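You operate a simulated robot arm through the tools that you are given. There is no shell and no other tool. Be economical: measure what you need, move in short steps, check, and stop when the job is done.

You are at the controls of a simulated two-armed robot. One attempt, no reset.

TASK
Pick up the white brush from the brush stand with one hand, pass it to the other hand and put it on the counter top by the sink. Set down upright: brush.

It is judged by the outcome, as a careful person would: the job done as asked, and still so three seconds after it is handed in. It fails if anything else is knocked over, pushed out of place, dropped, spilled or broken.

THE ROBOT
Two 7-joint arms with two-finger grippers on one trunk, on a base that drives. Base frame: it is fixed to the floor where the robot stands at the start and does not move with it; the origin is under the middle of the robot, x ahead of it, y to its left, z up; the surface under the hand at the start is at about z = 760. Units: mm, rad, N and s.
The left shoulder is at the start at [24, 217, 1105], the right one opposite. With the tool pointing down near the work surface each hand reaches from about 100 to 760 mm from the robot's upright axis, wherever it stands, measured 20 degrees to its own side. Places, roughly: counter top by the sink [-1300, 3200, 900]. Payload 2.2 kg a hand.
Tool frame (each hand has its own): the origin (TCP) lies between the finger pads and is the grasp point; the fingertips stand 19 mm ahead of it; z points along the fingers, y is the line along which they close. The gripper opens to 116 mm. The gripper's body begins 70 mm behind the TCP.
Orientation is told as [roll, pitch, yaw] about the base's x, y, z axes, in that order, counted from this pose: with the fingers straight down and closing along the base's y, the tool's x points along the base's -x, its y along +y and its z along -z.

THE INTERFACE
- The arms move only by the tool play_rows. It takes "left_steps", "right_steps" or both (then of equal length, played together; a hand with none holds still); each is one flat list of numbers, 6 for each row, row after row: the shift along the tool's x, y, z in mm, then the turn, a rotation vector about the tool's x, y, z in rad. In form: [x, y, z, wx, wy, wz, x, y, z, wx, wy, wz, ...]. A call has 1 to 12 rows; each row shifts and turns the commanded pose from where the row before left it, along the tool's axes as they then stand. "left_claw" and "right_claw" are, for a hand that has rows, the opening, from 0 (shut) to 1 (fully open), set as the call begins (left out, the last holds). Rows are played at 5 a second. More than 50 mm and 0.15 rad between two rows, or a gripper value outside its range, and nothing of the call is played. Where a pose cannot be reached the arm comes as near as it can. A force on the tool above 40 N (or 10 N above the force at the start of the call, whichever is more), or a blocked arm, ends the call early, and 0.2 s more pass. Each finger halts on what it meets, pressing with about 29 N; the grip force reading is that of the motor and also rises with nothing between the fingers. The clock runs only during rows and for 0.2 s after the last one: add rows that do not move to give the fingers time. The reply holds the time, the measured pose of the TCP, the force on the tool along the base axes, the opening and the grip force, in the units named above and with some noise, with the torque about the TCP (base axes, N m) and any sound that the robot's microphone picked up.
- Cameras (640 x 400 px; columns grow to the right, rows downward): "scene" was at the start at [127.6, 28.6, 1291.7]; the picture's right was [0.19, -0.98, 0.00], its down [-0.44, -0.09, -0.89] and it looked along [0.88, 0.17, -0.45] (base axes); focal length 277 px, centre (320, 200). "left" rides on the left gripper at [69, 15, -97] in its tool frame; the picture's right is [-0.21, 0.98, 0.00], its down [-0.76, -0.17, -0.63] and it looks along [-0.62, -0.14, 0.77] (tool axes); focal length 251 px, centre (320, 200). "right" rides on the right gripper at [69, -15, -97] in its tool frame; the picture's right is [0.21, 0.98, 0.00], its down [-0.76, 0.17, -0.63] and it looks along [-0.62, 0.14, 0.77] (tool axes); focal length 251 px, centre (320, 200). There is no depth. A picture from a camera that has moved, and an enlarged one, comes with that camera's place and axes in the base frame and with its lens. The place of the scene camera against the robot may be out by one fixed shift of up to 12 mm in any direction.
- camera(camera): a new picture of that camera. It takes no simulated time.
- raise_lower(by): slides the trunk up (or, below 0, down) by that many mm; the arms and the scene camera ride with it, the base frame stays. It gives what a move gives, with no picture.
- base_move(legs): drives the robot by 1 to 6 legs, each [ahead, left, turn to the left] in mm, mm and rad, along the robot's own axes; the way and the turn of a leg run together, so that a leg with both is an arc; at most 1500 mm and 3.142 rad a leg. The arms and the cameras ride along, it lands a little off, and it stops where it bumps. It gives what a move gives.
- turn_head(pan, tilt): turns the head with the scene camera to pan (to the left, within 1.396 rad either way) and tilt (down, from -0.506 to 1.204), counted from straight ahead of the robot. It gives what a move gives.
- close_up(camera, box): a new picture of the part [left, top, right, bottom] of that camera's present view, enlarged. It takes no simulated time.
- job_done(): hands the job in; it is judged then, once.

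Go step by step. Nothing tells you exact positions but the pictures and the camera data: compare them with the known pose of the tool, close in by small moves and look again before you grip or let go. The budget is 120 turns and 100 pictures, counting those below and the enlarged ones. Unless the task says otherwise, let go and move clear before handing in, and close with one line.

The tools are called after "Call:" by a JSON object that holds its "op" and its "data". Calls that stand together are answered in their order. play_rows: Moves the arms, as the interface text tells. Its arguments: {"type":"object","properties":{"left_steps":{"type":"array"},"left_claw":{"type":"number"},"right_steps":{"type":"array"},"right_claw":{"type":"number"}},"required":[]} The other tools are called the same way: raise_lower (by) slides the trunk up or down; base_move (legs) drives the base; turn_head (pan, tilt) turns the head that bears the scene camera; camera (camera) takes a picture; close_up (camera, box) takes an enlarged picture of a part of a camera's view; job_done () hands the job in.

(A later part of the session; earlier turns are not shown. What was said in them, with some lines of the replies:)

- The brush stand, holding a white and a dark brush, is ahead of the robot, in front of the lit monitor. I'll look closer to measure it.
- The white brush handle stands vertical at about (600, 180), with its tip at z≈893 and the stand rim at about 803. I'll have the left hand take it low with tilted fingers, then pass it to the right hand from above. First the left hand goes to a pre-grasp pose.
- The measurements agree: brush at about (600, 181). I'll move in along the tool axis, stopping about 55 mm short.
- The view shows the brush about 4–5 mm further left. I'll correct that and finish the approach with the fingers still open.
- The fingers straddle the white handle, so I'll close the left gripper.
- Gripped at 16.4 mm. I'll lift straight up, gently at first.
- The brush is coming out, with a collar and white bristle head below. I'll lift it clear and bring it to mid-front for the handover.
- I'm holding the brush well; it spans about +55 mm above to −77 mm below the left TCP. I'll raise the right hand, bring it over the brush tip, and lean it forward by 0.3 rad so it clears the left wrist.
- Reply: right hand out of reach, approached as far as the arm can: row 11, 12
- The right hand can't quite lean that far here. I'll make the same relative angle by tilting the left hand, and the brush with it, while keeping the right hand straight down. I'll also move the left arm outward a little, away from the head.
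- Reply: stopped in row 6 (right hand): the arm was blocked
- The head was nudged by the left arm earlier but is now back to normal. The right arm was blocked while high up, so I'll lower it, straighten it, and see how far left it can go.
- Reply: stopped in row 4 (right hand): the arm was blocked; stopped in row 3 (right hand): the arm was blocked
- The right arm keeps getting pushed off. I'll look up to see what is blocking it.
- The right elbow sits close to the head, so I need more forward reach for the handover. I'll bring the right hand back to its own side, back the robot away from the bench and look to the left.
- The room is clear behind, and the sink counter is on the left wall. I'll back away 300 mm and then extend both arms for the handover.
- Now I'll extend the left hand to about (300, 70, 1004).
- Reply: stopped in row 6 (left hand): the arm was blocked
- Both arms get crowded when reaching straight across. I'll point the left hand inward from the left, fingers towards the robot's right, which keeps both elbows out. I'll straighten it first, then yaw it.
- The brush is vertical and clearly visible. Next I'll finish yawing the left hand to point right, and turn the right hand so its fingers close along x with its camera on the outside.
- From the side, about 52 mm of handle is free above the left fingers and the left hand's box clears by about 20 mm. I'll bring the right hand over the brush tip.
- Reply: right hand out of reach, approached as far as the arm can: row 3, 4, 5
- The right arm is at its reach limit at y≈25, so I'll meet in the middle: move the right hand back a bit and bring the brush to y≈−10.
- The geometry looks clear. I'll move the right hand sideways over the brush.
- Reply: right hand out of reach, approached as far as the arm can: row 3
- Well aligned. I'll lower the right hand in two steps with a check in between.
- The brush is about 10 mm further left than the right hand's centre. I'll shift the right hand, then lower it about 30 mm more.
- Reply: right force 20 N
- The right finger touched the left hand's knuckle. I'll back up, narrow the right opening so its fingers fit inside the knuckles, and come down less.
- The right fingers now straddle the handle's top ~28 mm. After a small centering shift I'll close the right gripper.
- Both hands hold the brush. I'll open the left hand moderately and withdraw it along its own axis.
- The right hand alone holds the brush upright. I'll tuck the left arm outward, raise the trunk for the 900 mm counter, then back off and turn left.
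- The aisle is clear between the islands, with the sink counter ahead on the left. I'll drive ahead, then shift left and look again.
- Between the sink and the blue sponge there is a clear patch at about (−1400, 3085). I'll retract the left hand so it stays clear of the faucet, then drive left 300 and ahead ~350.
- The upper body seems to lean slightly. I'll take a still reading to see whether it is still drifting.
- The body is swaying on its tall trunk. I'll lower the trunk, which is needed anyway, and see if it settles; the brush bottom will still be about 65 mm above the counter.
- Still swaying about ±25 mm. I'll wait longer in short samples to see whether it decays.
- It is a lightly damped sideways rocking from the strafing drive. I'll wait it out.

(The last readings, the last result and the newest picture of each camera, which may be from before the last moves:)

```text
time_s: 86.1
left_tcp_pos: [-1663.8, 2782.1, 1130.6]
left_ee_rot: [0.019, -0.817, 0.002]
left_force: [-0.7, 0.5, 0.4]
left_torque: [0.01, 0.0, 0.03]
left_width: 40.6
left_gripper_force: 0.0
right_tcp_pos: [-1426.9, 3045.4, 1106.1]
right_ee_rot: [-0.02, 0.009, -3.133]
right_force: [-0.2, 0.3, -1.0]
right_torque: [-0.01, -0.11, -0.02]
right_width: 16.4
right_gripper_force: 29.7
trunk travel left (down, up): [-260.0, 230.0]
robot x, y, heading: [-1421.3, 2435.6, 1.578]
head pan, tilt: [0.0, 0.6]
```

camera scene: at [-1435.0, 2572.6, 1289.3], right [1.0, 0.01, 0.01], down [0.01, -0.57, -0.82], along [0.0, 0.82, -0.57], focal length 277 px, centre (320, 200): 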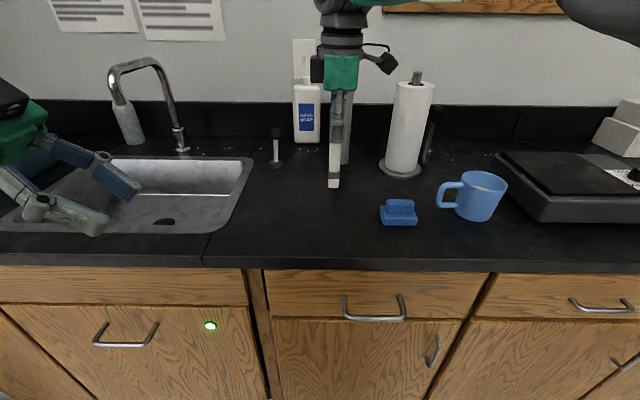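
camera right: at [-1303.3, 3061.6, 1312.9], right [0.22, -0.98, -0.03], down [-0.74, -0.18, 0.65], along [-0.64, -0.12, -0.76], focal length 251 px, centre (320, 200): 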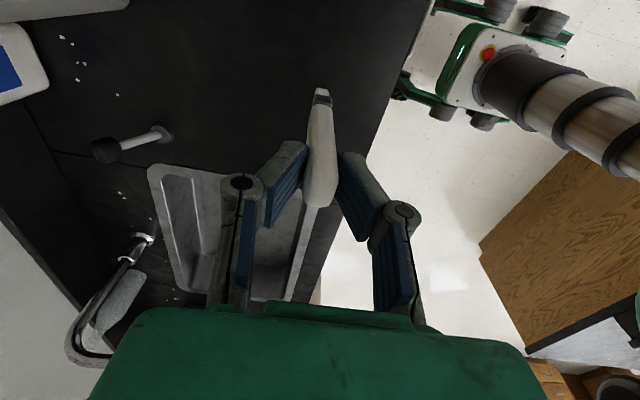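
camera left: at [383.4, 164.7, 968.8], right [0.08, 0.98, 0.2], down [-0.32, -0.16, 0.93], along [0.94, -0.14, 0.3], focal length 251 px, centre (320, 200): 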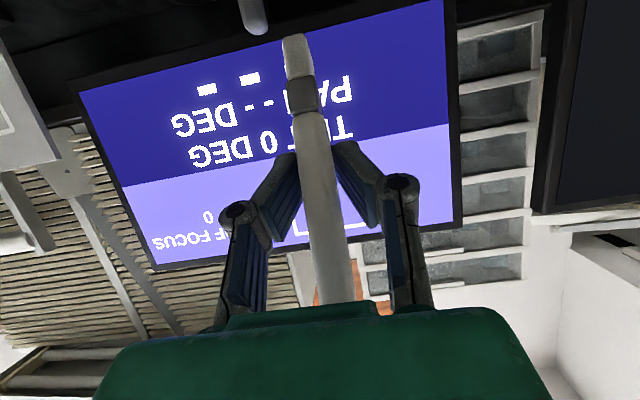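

It decays slowly, so I'll wait more.

Call:
{"op": "play_rows", "data": {"left_steps": [0, 0, 0, 0, 0, 0, 0, 0, 0, 0, 0, 0, 0, 0, 0, 0, 0, 0, 0, 0, 0, 0, 0, 0, 0, 0, 0, 0, 0, 0, 0, 0, 0, 0, 0, 0, 0, 0, 0, 0, 0, 0, 0, 0, 0, 0, 0, 0, 0, 0, 0, 0, 0, 0, 0, 0, 0, 0, 0, 0, 0, 0, 0, 0, 0, 0, 0, 0, 0, 0, 0, 0]}}

Call:
{"op": "play_rows", "data": {"left_steps": [0, 0, 0, 0, 0, 0, 0, 0, 0, 0, 0, 0, 0, 0, 0, 0, 0, 0, 0, 0, 0, 0, 0, 0, 0, 0, 0, 0, 0, 0, 0, 0, 0, 0, 0, 0, 0, 0, 0, 0, 0, 0, 0, 0, 0, 0, 0, 0, 0, 0, 0, 0, 0, 0, 0, 0, 0, 0, 0, 0, 0, 0, 0, 0, 0, 0, 0, 0, 0, 0, 0, 0]}}

Call:
{"op": "play_rows", "data": {"left_steps": [0, 0, 0, 0, 0, 0, 0, 0, 0, 0, 0, 0, 0, 0, 0, 0, 0, 0, 0, 0, 0, 0, 0, 0, 0, 0, 0, 0, 0, 0, 0, 0, 0, 0, 0, 0, 0, 0, 0, 0, 0, 0, 0, 0, 0, 0, 0, 0, 0, 0, 0, 0, 0, 0, 0, 0, 0, 0, 0, 0, 0, 0, 0, 0, 0, 0, 0, 0, 0, 0, 0, 0]}}

Call:
{"op": "play_rows", "data": {"left_steps": [0, 0, 0, 0, 0, 0, 0, 0, 0, 0, 0, 0, 0, 0, 0, 0, 0, 0, 0, 0, 0, 0, 0, 0, 0, 0, 0, 0, 0, 0, 0, 0, 0, 0, 0, 0, 0, 0, 0, 0, 0, 0, 0, 0, 0, 0, 0, 0, 0, 0, 0, 0, 0, 0, 0, 0, 0, 0, 0, 0, 0, 0, 0, 0, 0, 0, 0, 0, 0, 0, 0, 0]}}

Call:
{"op": "play_rows", "data": {"left_steps": [0, 0, 0, 0, 0, 0]}}

Call:
{"op": "play_rows", "data": {"left_steps": [0, 0, 0, 0, 0, 0]}}

Call:
{"op": "play_rows", "data": {"left_steps": [0, 0, 0, 0, 0, 0]}}

Call:
{"op": "play_rows", "data": {"left_steps": [0, 0, 0, 0, 0, 0]}}

```text
time_s: 88.7
left_tcp_pos: [-1658.2, 2782.0, 1132.4]
left_ee_rot: [0.018, -0.811, -0.002]
left_force: [0.0, 0.9, 0.0]
left_torque: [0.01, -0.03, -0.02]
left_width: 40.8
left_gripper_force: 0.1
right_tcp_pos: [-1421.0, 3047.2, 1106.6]
right_ee_rot: [-0.022, 0.004, -3.133]
right_force: [-0.2, -0.1, -0.7]
right_torque: [0.01, -0.07, 0.02]
right_width: 16.4
right_gripper_force: 29.0
trunk travel left (down, up): [-260.0, 230.0]
robot x, y, heading: [-1420.3, 2432.0, 1.578]
head pan, tilt: [0.0, 0.6]
```

```text
time_s: 91.3
left_tcp_pos: [-1652.3, 2781.4, 1134.0]
left_ee_rot: [0.02, -0.805, 0.0]
left_force: [-0.3, 0.0, 0.2]
left_torque: [-0.01, 0.02, -0.01]
left_width: 40.6
left_gripper_force: 0.1
right_tcp_pos: [-1414.6, 3047.8, 1108.5]
right_ee_rot: [-0.023, -0.003, -3.132]
right_force: [-0.2, 0.1, 0.2]
right_torque: [0.0, -0.04, -0.02]
right_width: 16.6
right_gripper_force: 29.6
trunk travel left (down, up): [-260.0, 230.0]
robot x, y, heading: [-1418.8, 2431.1, 1.579]
head pan, tilt: [0.0, 0.6]
```

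```text
time_s: 93.9
left_tcp_pos: [-1648.3, 2781.3, 1134.3]
left_ee_rot: [0.019, -0.801, 0.0]
left_force: [0.1, 0.2, -0.2]
left_torque: [-0.02, -0.01, 0.0]
left_width: 40.7
left_gripper_force: 0.0
right_tcp_pos: [-1411.3, 3045.9, 1107.9]
right_ee_rot: [-0.023, -0.003, -3.134]
right_force: [-0.5, 0.1, -1.1]
right_torque: [0.02, -0.04, 0.04]
right_width: 16.4
right_gripper_force: 29.0
trunk travel left (down, up): [-260.0, 230.0]
robot x, y, heading: [-1416.3, 2433.7, 1.573]
head pan, tilt: [0.0, 0.6]
```

```text
time_s: 96.5
left_tcp_pos: [-1645.8, 2781.4, 1135.3]
left_ee_rot: [0.02, -0.799, 0.001]
left_force: [1.3, -0.2, -0.1]
left_torque: [-0.02, 0.0, -0.02]
left_width: 40.7
left_gripper_force: 0.1
right_tcp_pos: [-1407.4, 3046.4, 1107.3]
right_ee_rot: [-0.02, -0.006, -3.134]
right_force: [-0.1, -0.5, -0.2]
right_torque: [-0.01, 0.03, 0.02]
right_width: 16.3
right_gripper_force: 28.8
trunk travel left (down, up): [-260.0, 230.0]
robot x, y, heading: [-1418.9, 2432.5, 1.577]
head pan, tilt: [0.0, 0.6]
```

```text
time_s: 96.9
left_tcp_pos: [-1645.1, 2782.9, 1133.9]
left_ee_rot: [0.018, -0.798, 0.002]
left_force: [0.2, 0.7, -0.6]
left_torque: [0.0, 0.01, 0.0]
left_width: 40.7
left_gripper_force: 0.1
right_tcp_pos: [-1405.6, 3045.8, 1106.7]
right_ee_rot: [-0.021, -0.007, -3.134]
right_force: [0.2, -0.5, -0.1]
right_torque: [0.01, 0.01, 0.01]
right_width: 16.2
right_gripper_force: 28.9
trunk travel left (down, up): [-260.0, 230.0]
robot x, y, heading: [-1416.2, 2435.8, 1.577]
head pan, tilt: [0.0, 0.6]
```

```text
time_s: 97.3
left_tcp_pos: [-1647.8, 2781.3, 1133.3]
left_ee_rot: [0.019, -0.8, 0.0]
left_force: [0.3, -0.1, -0.5]
left_torque: [-0.02, 0.0, -0.02]
left_width: 40.7
left_gripper_force: 0.1
right_tcp_pos: [-1409.6, 3046.1, 1107.4]
right_ee_rot: [-0.02, -0.003, -3.135]
right_force: [-0.4, -0.5, 0.1]
right_torque: [-0.01, -0.03, 0.01]
right_width: 16.4
right_gripper_force: 29.4
trunk travel left (down, up): [-260.0, 230.0]
robot x, y, heading: [-1419.7, 2431.8, 1.578]
head pan, tilt: [0.0, 0.6]
```

```text
time_s: 97.7
left_tcp_pos: [-1643.0, 2781.1, 1135.0]
left_ee_rot: [0.018, -0.796, 0.001]
left_force: [-1.0, -0.2, 0.3]
left_torque: [0.03, -0.04, 0.01]
left_width: 40.6
left_gripper_force: 0.1
right_tcp_pos: [-1403.9, 3045.7, 1105.4]
right_ee_rot: [-0.02, -0.009, -3.135]
right_force: [0.6, 0.1, 0.1]
right_torque: [-0.01, 0.02, 0.02]
right_width: 16.2
right_gripper_force: 28.9
trunk travel left (down, up): [-260.0, 230.0]
robot x, y, heading: [-1415.0, 2432.6, 1.576]
head pan, tilt: [0.0, 0.6]
```

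```text
time_s: 98.1
left_tcp_pos: [-1648.7, 2780.7, 1135.1]
left_ee_rot: [0.019, -0.801, 0.0]
left_force: [-0.3, -0.8, -0.5]
left_torque: [-0.01, -0.01, 0.02]
left_width: 40.3
left_gripper_force: 0.1
right_tcp_pos: [-1410.0, 3046.1, 1106.4]
right_ee_rot: [-0.021, -0.004, -3.135]
right_force: [0.0, -0.5, 0.1]
right_torque: [-0.01, 0.0, -0.05]
right_width: 16.5
right_gripper_force: 28.7
trunk travel left (down, up): [-260.0, 230.0]
robot x, y, heading: [-1417.5, 2432.6, 1.58]
head pan, tilt: [0.0, 0.6]
```

The sway has settled. The brush is over the clear patch at about (−1407, 3046), so I'll lower it 45 mm and check.

Call:
{"op": "play_rows", "data": {"right_steps": [0, 0, 15, 0, 0, 0, 0, 0, 15, 0, 0, 0, 0, 0, 15, 0, 0, 0, 0, 0, 0, 0, 0, 0, 0, 0, 0, 0, 0, 0]}}

Call:
{"op": "close_up", "data": {"camera": "scene", "box": [200, 80, 440, 280]}}

Call:
{"op": "camera", "data": {"camera": "right"}}

Call:
{"op": "camera", "data": {"camera": "left"}}

```text
time_s: 99.3
left_tcp_pos: [-1644.3, 2781.2, 1135.2]
left_ee_rot: [0.018, -0.798, 0.001]
left_force: [0.1, -1.0, 0.4]
left_torque: [0.01, 0.01, 0.02]
left_width: 40.9
left_gripper_force: 0.1
right_tcp_pos: [-1406.2, 3047.1, 1061.7]
right_ee_rot: [-0.024, -0.008, -3.135]
right_force: [0.4, 0.3, -0.9]
right_torque: [0.01, 0.03, 0.03]
right_width: 16.4
right_gripper_force: 29.0
trunk travel left (down, up): [-260.0, 230.0]
robot x, y, heading: [-1416.7, 2433.7, 1.577]
head pan, tilt: [0.0, 0.6]
```

```text
2.00 times, centred on (320, 180) of scene
camera zoom: at [-1426.3, 2572.5, 1289.3], right [1.0, 0.01, 0.0], down [0.01, -0.57, -0.82], along [0.0, 0.82, -0.57], focal length 555 px, centre (320, 240)
```

zoom: 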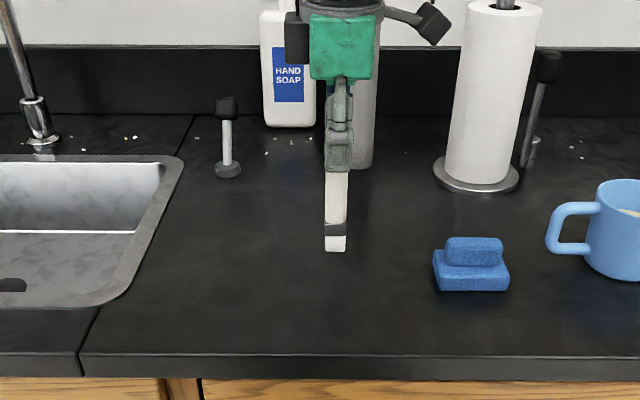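

```text
38 pictures are left
camera right: at [-1335.6, 3060.8, 1159.3], right [0.22, -0.97, -0.02], down [-0.75, -0.19, 0.63], along [-0.62, -0.12, -0.77], focal length 251 px, centre (320, 200)
```

right: 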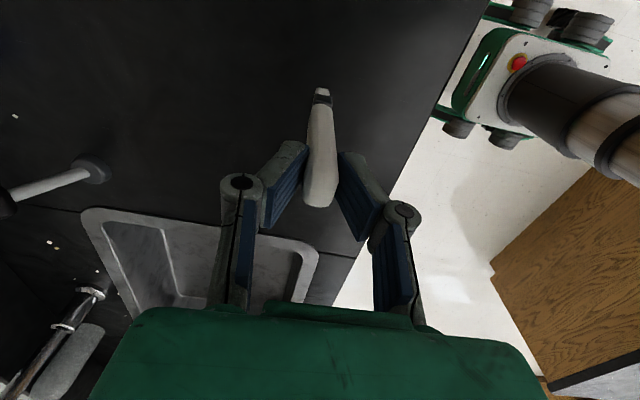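

```text
37 pictures are left
camera left: at [-1761.8, 2795.4, 1153.3], right [0.14, 0.98, 0.17], down [0.08, -0.18, 0.98], along [0.99, -0.12, -0.1], focal length 251 px, centre (320, 200)
```

left: 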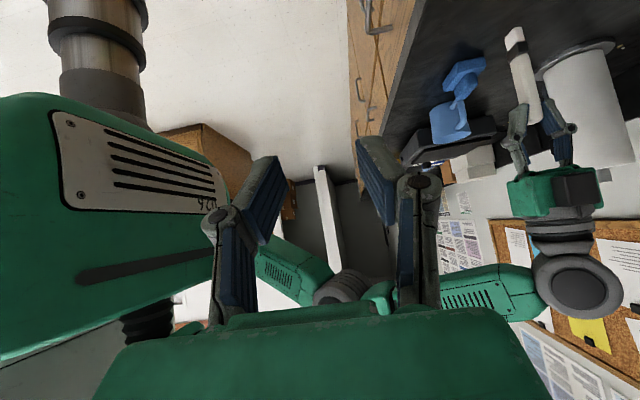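

About 32–45 mm to go by estimate. I'll lower in small steps, watching the force.

Call:
{"op": "play_rows", "data": {"right_steps": [0, 0, 5, 0, 0, 0, 0, 0, 5, 0, 0, 0, 0, 0, 5, 0, 0, 0, 0, 0, 5, 0, 0, 0, 0, 0, 2, 0, 0, 0]}}

Call:
{"op": "close_up", "data": {"camera": "scene", "box": [270, 140, 390, 240]}}

Call:
{"op": "close_up", "data": {"camera": "left", "box": [430, 0, 640, 131]}}

```text
time_s: 100.5
left_tcp_pos: [-1646.5, 2781.9, 1135.2]
left_ee_rot: [0.017, -0.799, 0.0]
left_force: [0.3, -0.6, 0.5]
left_torque: [0.02, -0.02, 0.0]
left_width: 40.6
left_gripper_force: 0.1
right_tcp_pos: [-1407.7, 3047.8, 1039.6]
right_ee_rot: [-0.021, -0.005, -3.133]
right_force: [0.7, -0.2, -0.8]
right_torque: [0.01, -0.03, 0.03]
right_width: 16.4
right_gripper_force: 29.0
trunk travel left (down, up): [-260.0, 230.0]
robot x, y, heading: [-1417.6, 2431.2, 1.579]
head pan, tilt: [0.0, 0.6]
```

```text
4.00 times, centred on (330, 190) of scene
camera zoom: at [-1427.2, 2572.5, 1289.3], right [1.0, 0.01, 0.0], down [0.01, -0.57, -0.82], along [0.0, 0.82, -0.57], focal length 1110 px, centre (280, 240)
```

zoom: 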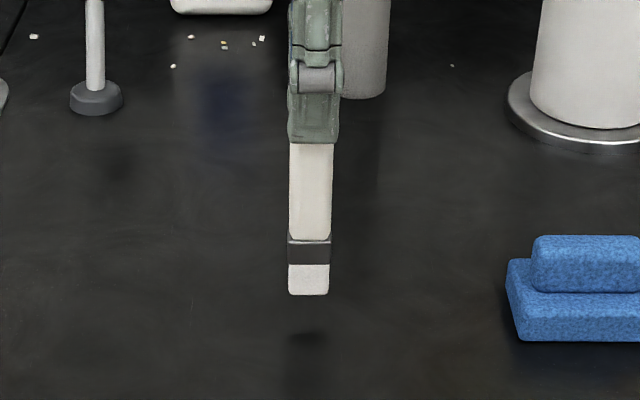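

```text
3.05 times, centred on (535, 66) of left
camera zoom: at [-1763.2, 2795.3, 1153.0], right [0.14, 0.98, 0.17], down [0.08, -0.18, 0.98], along [0.99, -0.12, -0.1], focal length 766 px, centre (-335, 610)
```

zoom: 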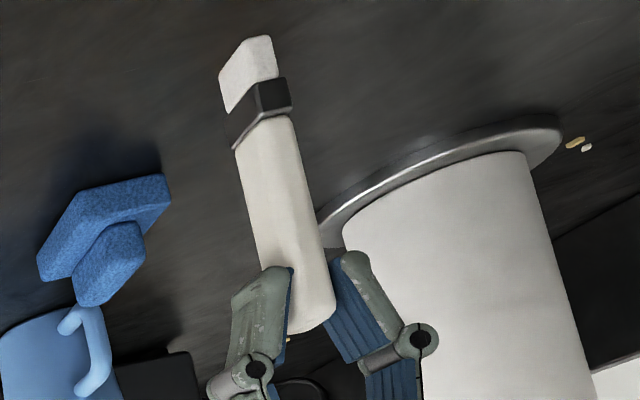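

There's still a visible gap to the shadow, roughly 20 mm. I'll continue slowly.

Call:
{"op": "play_rows", "data": {"right_steps": [0, 0, 4, 0, 0, 0, 0, 0, 4, 0, 0, 0, 0, 0, 3, 0, 0, 0, 0, 0, 3, 0, 0, 0, 0, 0, 0, 0, 0, 0]}}

Call:
{"op": "close_up", "data": {"camera": "scene", "box": [270, 140, 390, 240]}}

```text
time_s: 101.7
left_tcp_pos: [-1646.2, 2781.3, 1134.9]
left_ee_rot: [0.018, -0.8, 0.0]
left_force: [-0.1, 0.3, 0.7]
left_torque: [0.0, 0.0, -0.03]
left_width: 40.5
left_gripper_force: 0.0
right_tcp_pos: [-1408.4, 3046.6, 1026.1]
right_ee_rot: [-0.021, -0.006, -3.135]
right_force: [0.2, -0.2, -0.3]
right_torque: [-0.01, -0.01, 0.04]
right_width: 16.2
right_gripper_force: 29.3
trunk travel left (down, up): [-260.0, 230.0]
robot x, y, heading: [-1413.5, 2431.8, 1.575]
head pan, tilt: [0.0, 0.6]
```

```text
4.00 times, centred on (330, 190) of scene
camera zoom: at [-1427.1, 2572.5, 1289.3], right [1.0, 0.01, 0.0], down [0.01, -0.57, -0.82], along [0.0, 0.82, -0.57], focal length 1110 px, centre (280, 240)
```

zoom: 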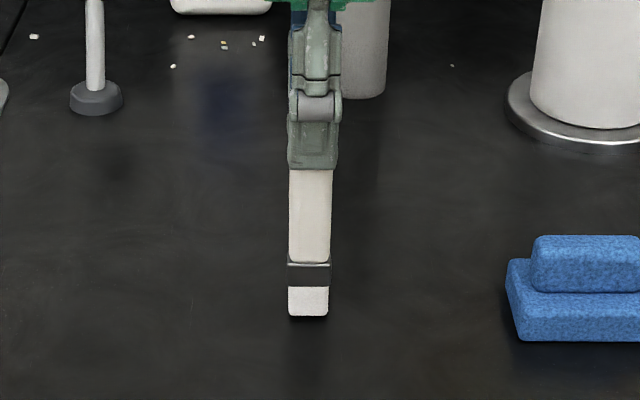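

Almost touching now. I'll take 1 mm steps.

Call:
{"op": "play_rows", "data": {"right_steps": [0, 0, 1, 0, 0, 0, 0, 0, 1, 0, 0, 0, 0, 0, 0, 0, 0, 0]}}

Call:
{"op": "close_up", "data": {"camera": "scene", "box": [300, 175, 360, 225]}}

```text
time_s: 102.5
left_tcp_pos: [-1646.3, 2781.7, 1134.4]
left_ee_rot: [0.021, -0.799, 0.001]
left_force: [0.7, -0.1, 0.3]
left_torque: [-0.01, 0.01, 0.06]
left_width: 40.6
left_gripper_force: 0.1
right_tcp_pos: [-1407.7, 3047.6, 1023.7]
right_ee_rot: [-0.022, -0.005, -3.136]
right_force: [0.6, -0.1, -1.0]
right_torque: [0.0, -0.01, 0.02]
right_width: 16.5
right_gripper_force: 29.1
trunk travel left (down, up): [-260.0, 230.0]
robot x, y, heading: [-1414.2, 2431.9, 1.58]
head pan, tilt: [0.0, 0.6]
```

```text
8.00 times, centred on (330, 200) of scene
camera zoom: at [-1427.1, 2572.4, 1289.3], right [1.0, 0.01, 0.0], down [0.01, -0.57, -0.82], along [0.0, 0.82, -0.57], focal length 2219 px, centre (240, 200)
```

zoom: 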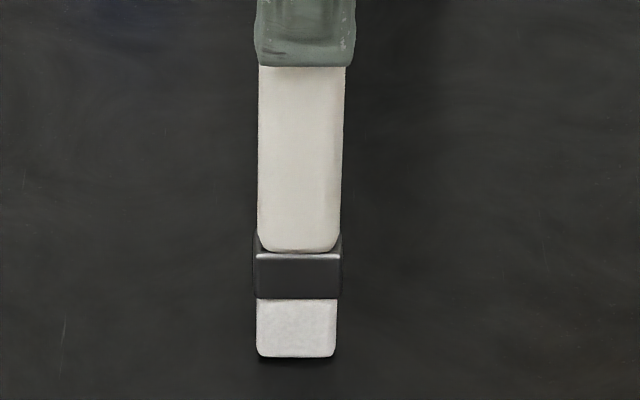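

Call:
{"op": "play_rows", "data": {"right_steps": [0, 0, 1, 0.004, 0, 0, 0, 0, 1, 0.004, 0, 0, 0, 0, 0, 0, 0, 0]}}

Call:
{"op": "close_up", "data": {"camera": "scene", "box": [300, 175, 360, 225]}}

```text
time_s: 103.3
left_tcp_pos: [-1645.1, 2780.0, 1136.3]
left_ee_rot: [0.019, -0.799, -0.002]
left_force: [0.3, -0.1, 0.1]
left_torque: [0.01, 0.0, 0.01]
left_width: 40.4
left_gripper_force: 0.0
right_tcp_pos: [-1407.7, 3047.7, 1024.0]
right_ee_rot: [-0.035, -0.007, -3.135]
right_force: [0.3, 0.5, 17.4]
right_torque: [-0.01, -0.01, 0.02]
right_width: 16.4
right_gripper_force: 29.3
trunk travel left (down, up): [-260.0, 230.0]
robot x, y, heading: [-1418.6, 2432.0, 1.574]
head pan, tilt: [0.0, 0.6]
```

```text
8.00 times, centred on (330, 200) of scene
camera zoom: at [-1427.0, 2569.7, 1289.8], right [1.0, 0.01, 0.0], down [0.01, -0.57, -0.82], along [0.0, 0.82, -0.57], focal length 2219 px, centre (240, 200)
```

zoom: 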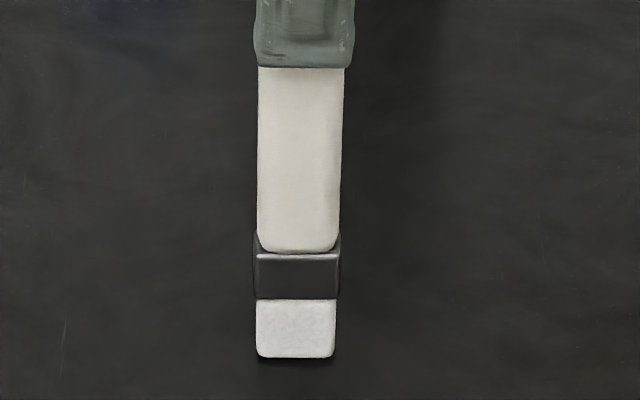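

Contact at 17 N. I'll ease the load and undo the small tilt (I had its sign wrong).

Call:
{"op": "play_rows", "data": {"right_steps": [0, 0, -0.7, -0.011, 0, 0, 0, 0, -0.6, -0.011, 0, 0, 0, 0, 0, 0, 0, 0, 0, 0, 0, 0, 0, 0]}}

Call:
{"op": "close_up", "data": {"camera": "scene", "box": [300, 175, 360, 225]}}

Call:
{"op": "close_up", "data": {"camera": "left", "box": [430, 0, 640, 131]}}

```text
time_s: 104.3
left_tcp_pos: [-1645.9, 2780.7, 1135.2]
left_ee_rot: [0.019, -0.799, 0.0]
left_force: [0.4, 0.5, 0.3]
left_torque: [0.01, -0.01, -0.03]
left_width: 40.3
left_gripper_force: 0.1
right_tcp_pos: [-1407.8, 3046.2, 1023.8]
right_ee_rot: [-0.01, -0.007, -3.136]
right_force: [0.6, 1.5, 17.4]
right_torque: [0.11, -0.09, 0.02]
right_width: 16.4
right_gripper_force: 29.0
trunk travel left (down, up): [-260.0, 230.0]
robot x, y, heading: [-1420.4, 2429.9, 1.578]
head pan, tilt: [0.0, 0.6]
```

```text
8.00 times, centred on (330, 200) of scene
camera zoom: at [-1427.0, 2570.0, 1289.7], right [1.0, 0.01, 0.0], down [0.01, -0.57, -0.82], along [0.0, 0.82, -0.57], focal length 2219 px, centre (240, 200)
```

zoom: 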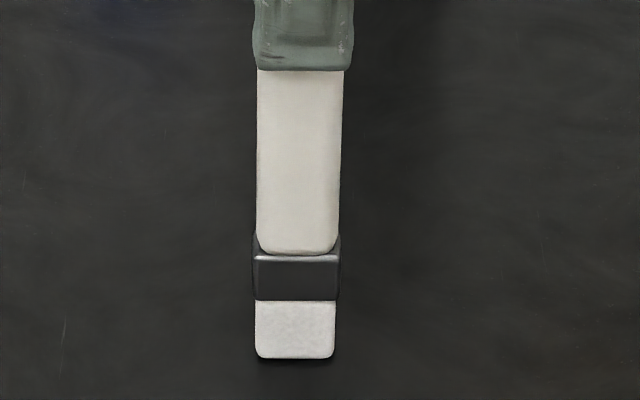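

```text
3.05 times, centred on (535, 66) of left
camera zoom: at [-1763.0, 2794.2, 1153.6], right [0.14, 0.98, 0.17], down [0.08, -0.18, 0.98], along [0.99, -0.12, -0.1], focal length 766 px, centre (-335, 610)
```

zoom: 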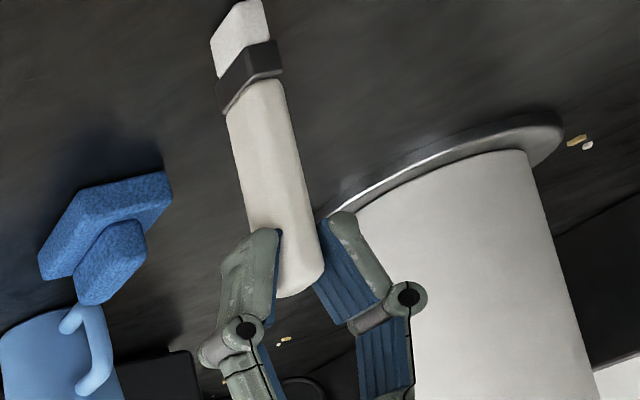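

The brush stands on the counter, nearly vertical. I'll unload the remaining force before letting go.

Call:
{"op": "play_rows", "data": {"right_steps": [0, 0, -0.8, 0, 0, 0, 0, 0, 0, 0, 0, 0, 0, 0, 0, 0, 0, 0]}}

Call:
{"op": "play_rows", "data": {"right_steps": [0, 0, 0, 0, 0, 0, 0, 0, 0, 0, 0, 0, 0, 0, 0, 0, 0, 0]}}

Call:
{"op": "close_up", "data": {"camera": "right", "box": [220, 60, 420, 260]}}

```text
time_s: 105.1
left_tcp_pos: [-1645.6, 2780.5, 1134.4]
left_ee_rot: [0.021, -0.799, -0.001]
left_force: [0.0, 0.7, -0.1]
left_torque: [0.05, -0.02, 0.0]
left_width: 40.6
left_gripper_force: 0.1
right_tcp_pos: [-1407.6, 3046.9, 1023.6]
right_ee_rot: [-0.007, -0.005, -3.135]
right_force: [-0.7, -1.4, 10.3]
right_torque: [-0.06, 0.03, -0.02]
right_width: 16.6
right_gripper_force: 28.8
trunk travel left (down, up): [-260.0, 230.0]
robot x, y, heading: [-1417.9, 2433.7, 1.576]
head pan, tilt: [0.0, 0.6]
```

```text
time_s: 105.9
left_tcp_pos: [-1644.6, 2781.7, 1134.4]
left_ee_rot: [0.019, -0.8, -0.001]
left_force: [-0.2, -0.1, 1.1]
left_torque: [-0.01, -0.01, -0.02]
left_width: 40.8
left_gripper_force: 0.1
right_tcp_pos: [-1407.5, 3047.3, 1023.3]
right_ee_rot: [-0.006, -0.005, -3.135]
right_force: [-1.6, -0.4, 5.8]
right_torque: [-0.03, 0.03, 0.02]
right_width: 16.6
right_gripper_force: 28.8
trunk travel left (down, up): [-260.0, 230.0]
robot x, y, heading: [-1414.7, 2433.1, 1.576]
head pan, tilt: [0.0, 0.6]
```

```text
2.00 times, centred on (320, 160) of right
camera zoom: at [-1337.3, 3062.9, 1120.6], right [0.22, -0.98, -0.01], down [-0.75, -0.18, 0.64], along [-0.62, -0.13, -0.77], focal length 503 px, centre (320, 280)
```

zoom: 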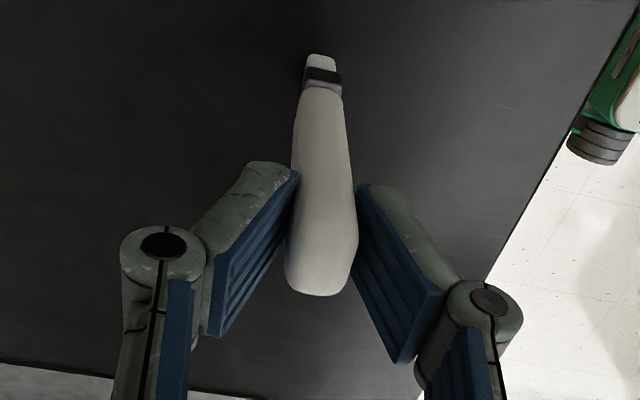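

Light contact and no torque, so I'll open the right gripper.

Call:
{"op": "play_rows", "data": {"right_steps": [0, 0, 0, 0, 0, 0, 0, 0, 0, 0, 0, 0, 0, 0, 0, 0, 0, 0], "right_claw": 0.4}}

Call:
{"op": "close_up", "data": {"camera": "right", "box": [220, 60, 420, 260]}}

Call:
{"op": "close_up", "data": {"camera": "scene", "box": [270, 120, 390, 220]}}

```text
time_s: 106.7
left_tcp_pos: [-1645.5, 2781.6, 1135.3]
left_ee_rot: [0.016, -0.799, 0.0]
left_force: [0.6, 0.5, -0.3]
left_torque: [-0.01, -0.03, -0.03]
left_width: 40.5
left_gripper_force: 0.0
right_tcp_pos: [-1407.8, 3048.9, 1023.0]
right_ee_rot: [-0.007, -0.003, -3.134]
right_force: [-0.8, -0.1, -1.3]
right_torque: [0.01, -0.03, -0.02]
right_width: 46.5
right_gripper_force: 0.0
trunk travel left (down, up): [-260.0, 230.0]
robot x, y, heading: [-1416.3, 2430.8, 1.579]
head pan, tilt: [0.0, 0.6]
```

```text
2.00 times, centred on (320, 160) of right
camera zoom: at [-1337.2, 3063.5, 1120.4], right [0.22, -0.98, -0.01], down [-0.75, -0.18, 0.64], along [-0.62, -0.13, -0.77], focal length 503 px, centre (320, 280)
```

zoom: 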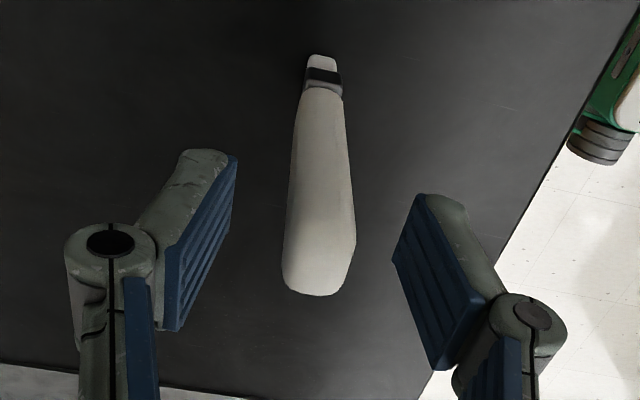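

```text
4.00 times, centred on (330, 170) of scene
camera zoom: at [-1427.1, 2572.7, 1289.3], right [1.0, 0.01, 0.0], down [0.01, -0.57, -0.82], along [0.0, 0.82, -0.57], focal length 1110 px, centre (280, 320)
```

zoom: 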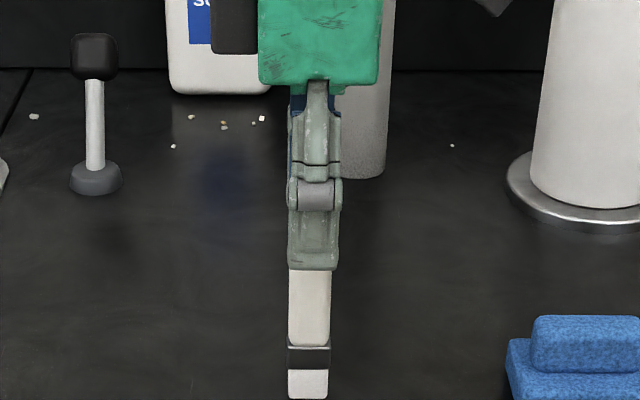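

The brush stands freely. I'll raise the hand straight up, well clear.

Call:
{"op": "play_rows", "data": {"right_steps": [0, 0, -5, 0, 0, 0, 0, 0, -10, 0, 0, 0, 0, 0, -15, 0, 0, 0, 0, 0, -20, 0, 0, 0, 0, 0, -25, 0, 0, 0, 0, 0, -25, 0, 0, 0, 0, 0, -20, 0, 0, 0, 0, 0, 0, 0, 0, 0, 0, 0, 0, 0, 0, 0]}}

Call:
{"op": "camera", "data": {"camera": "scene"}}

Call:
{"op": "camera", "data": {"camera": "left"}}

```text
time_s: 108.7
left_tcp_pos: [-1645.5, 2782.5, 1134.5]
left_ee_rot: [0.018, -0.801, 0.001]
left_force: [0.1, 0.7, 0.0]
left_torque: [-0.01, -0.01, -0.01]
left_width: 40.4
left_gripper_force: 0.0
right_tcp_pos: [-1408.2, 3047.9, 1143.3]
right_ee_rot: [-0.008, -0.006, -3.136]
right_force: [0.1, 0.0, -0.9]
right_torque: [-0.02, 0.01, -0.01]
right_width: 46.3
right_gripper_force: 0.1
trunk travel left (down, up): [-260.0, 230.0]
robot x, y, heading: [-1413.5, 2434.9, 1.58]
head pan, tilt: [0.0, 0.6]
```

```text
26 pictures are left
camera scene: at [-1427.2, 2572.3, 1289.3], right [1.0, 0.01, 0.0], down [0.01, -0.57, -0.82], along [0.0, 0.82, -0.57], focal length 277 px, centre (320, 200)
```

scene: 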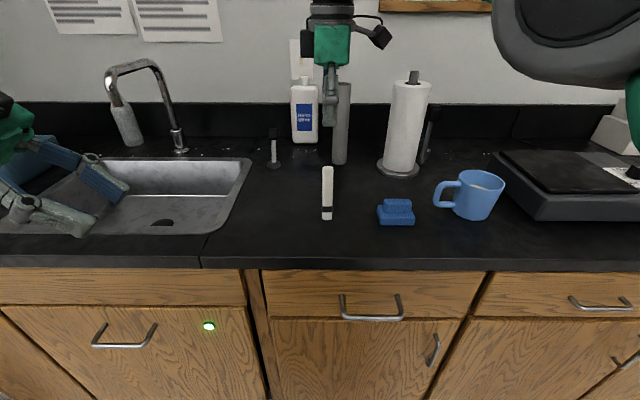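

```text
25 pictures are left
camera left: at [-1763.1, 2795.3, 1153.0], right [0.14, 0.98, 0.17], down [0.08, -0.18, 0.98], along [0.99, -0.12, -0.1], focal length 251 px, centre (320, 200)
```

left: 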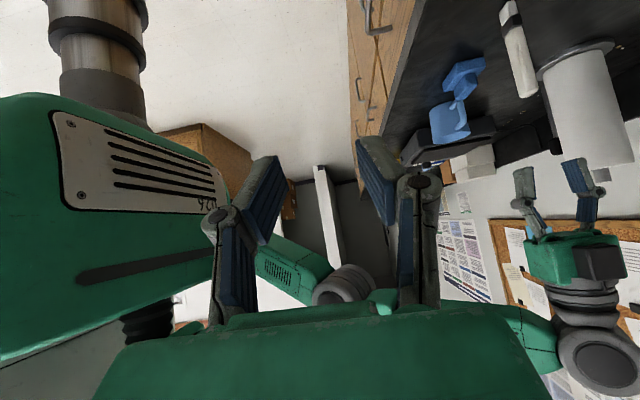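

The brush stands upright by itself on the counter beside the sink, both hands are clear, and nothing else was disturbed. I'm handing the job in.

Call:
{"op": "job_done", "data": {}}

```text
The job is handed in.
```

The white brush went from the left hand to the right hand and now stands upright on the counter by the sink, released, with both hands clear.
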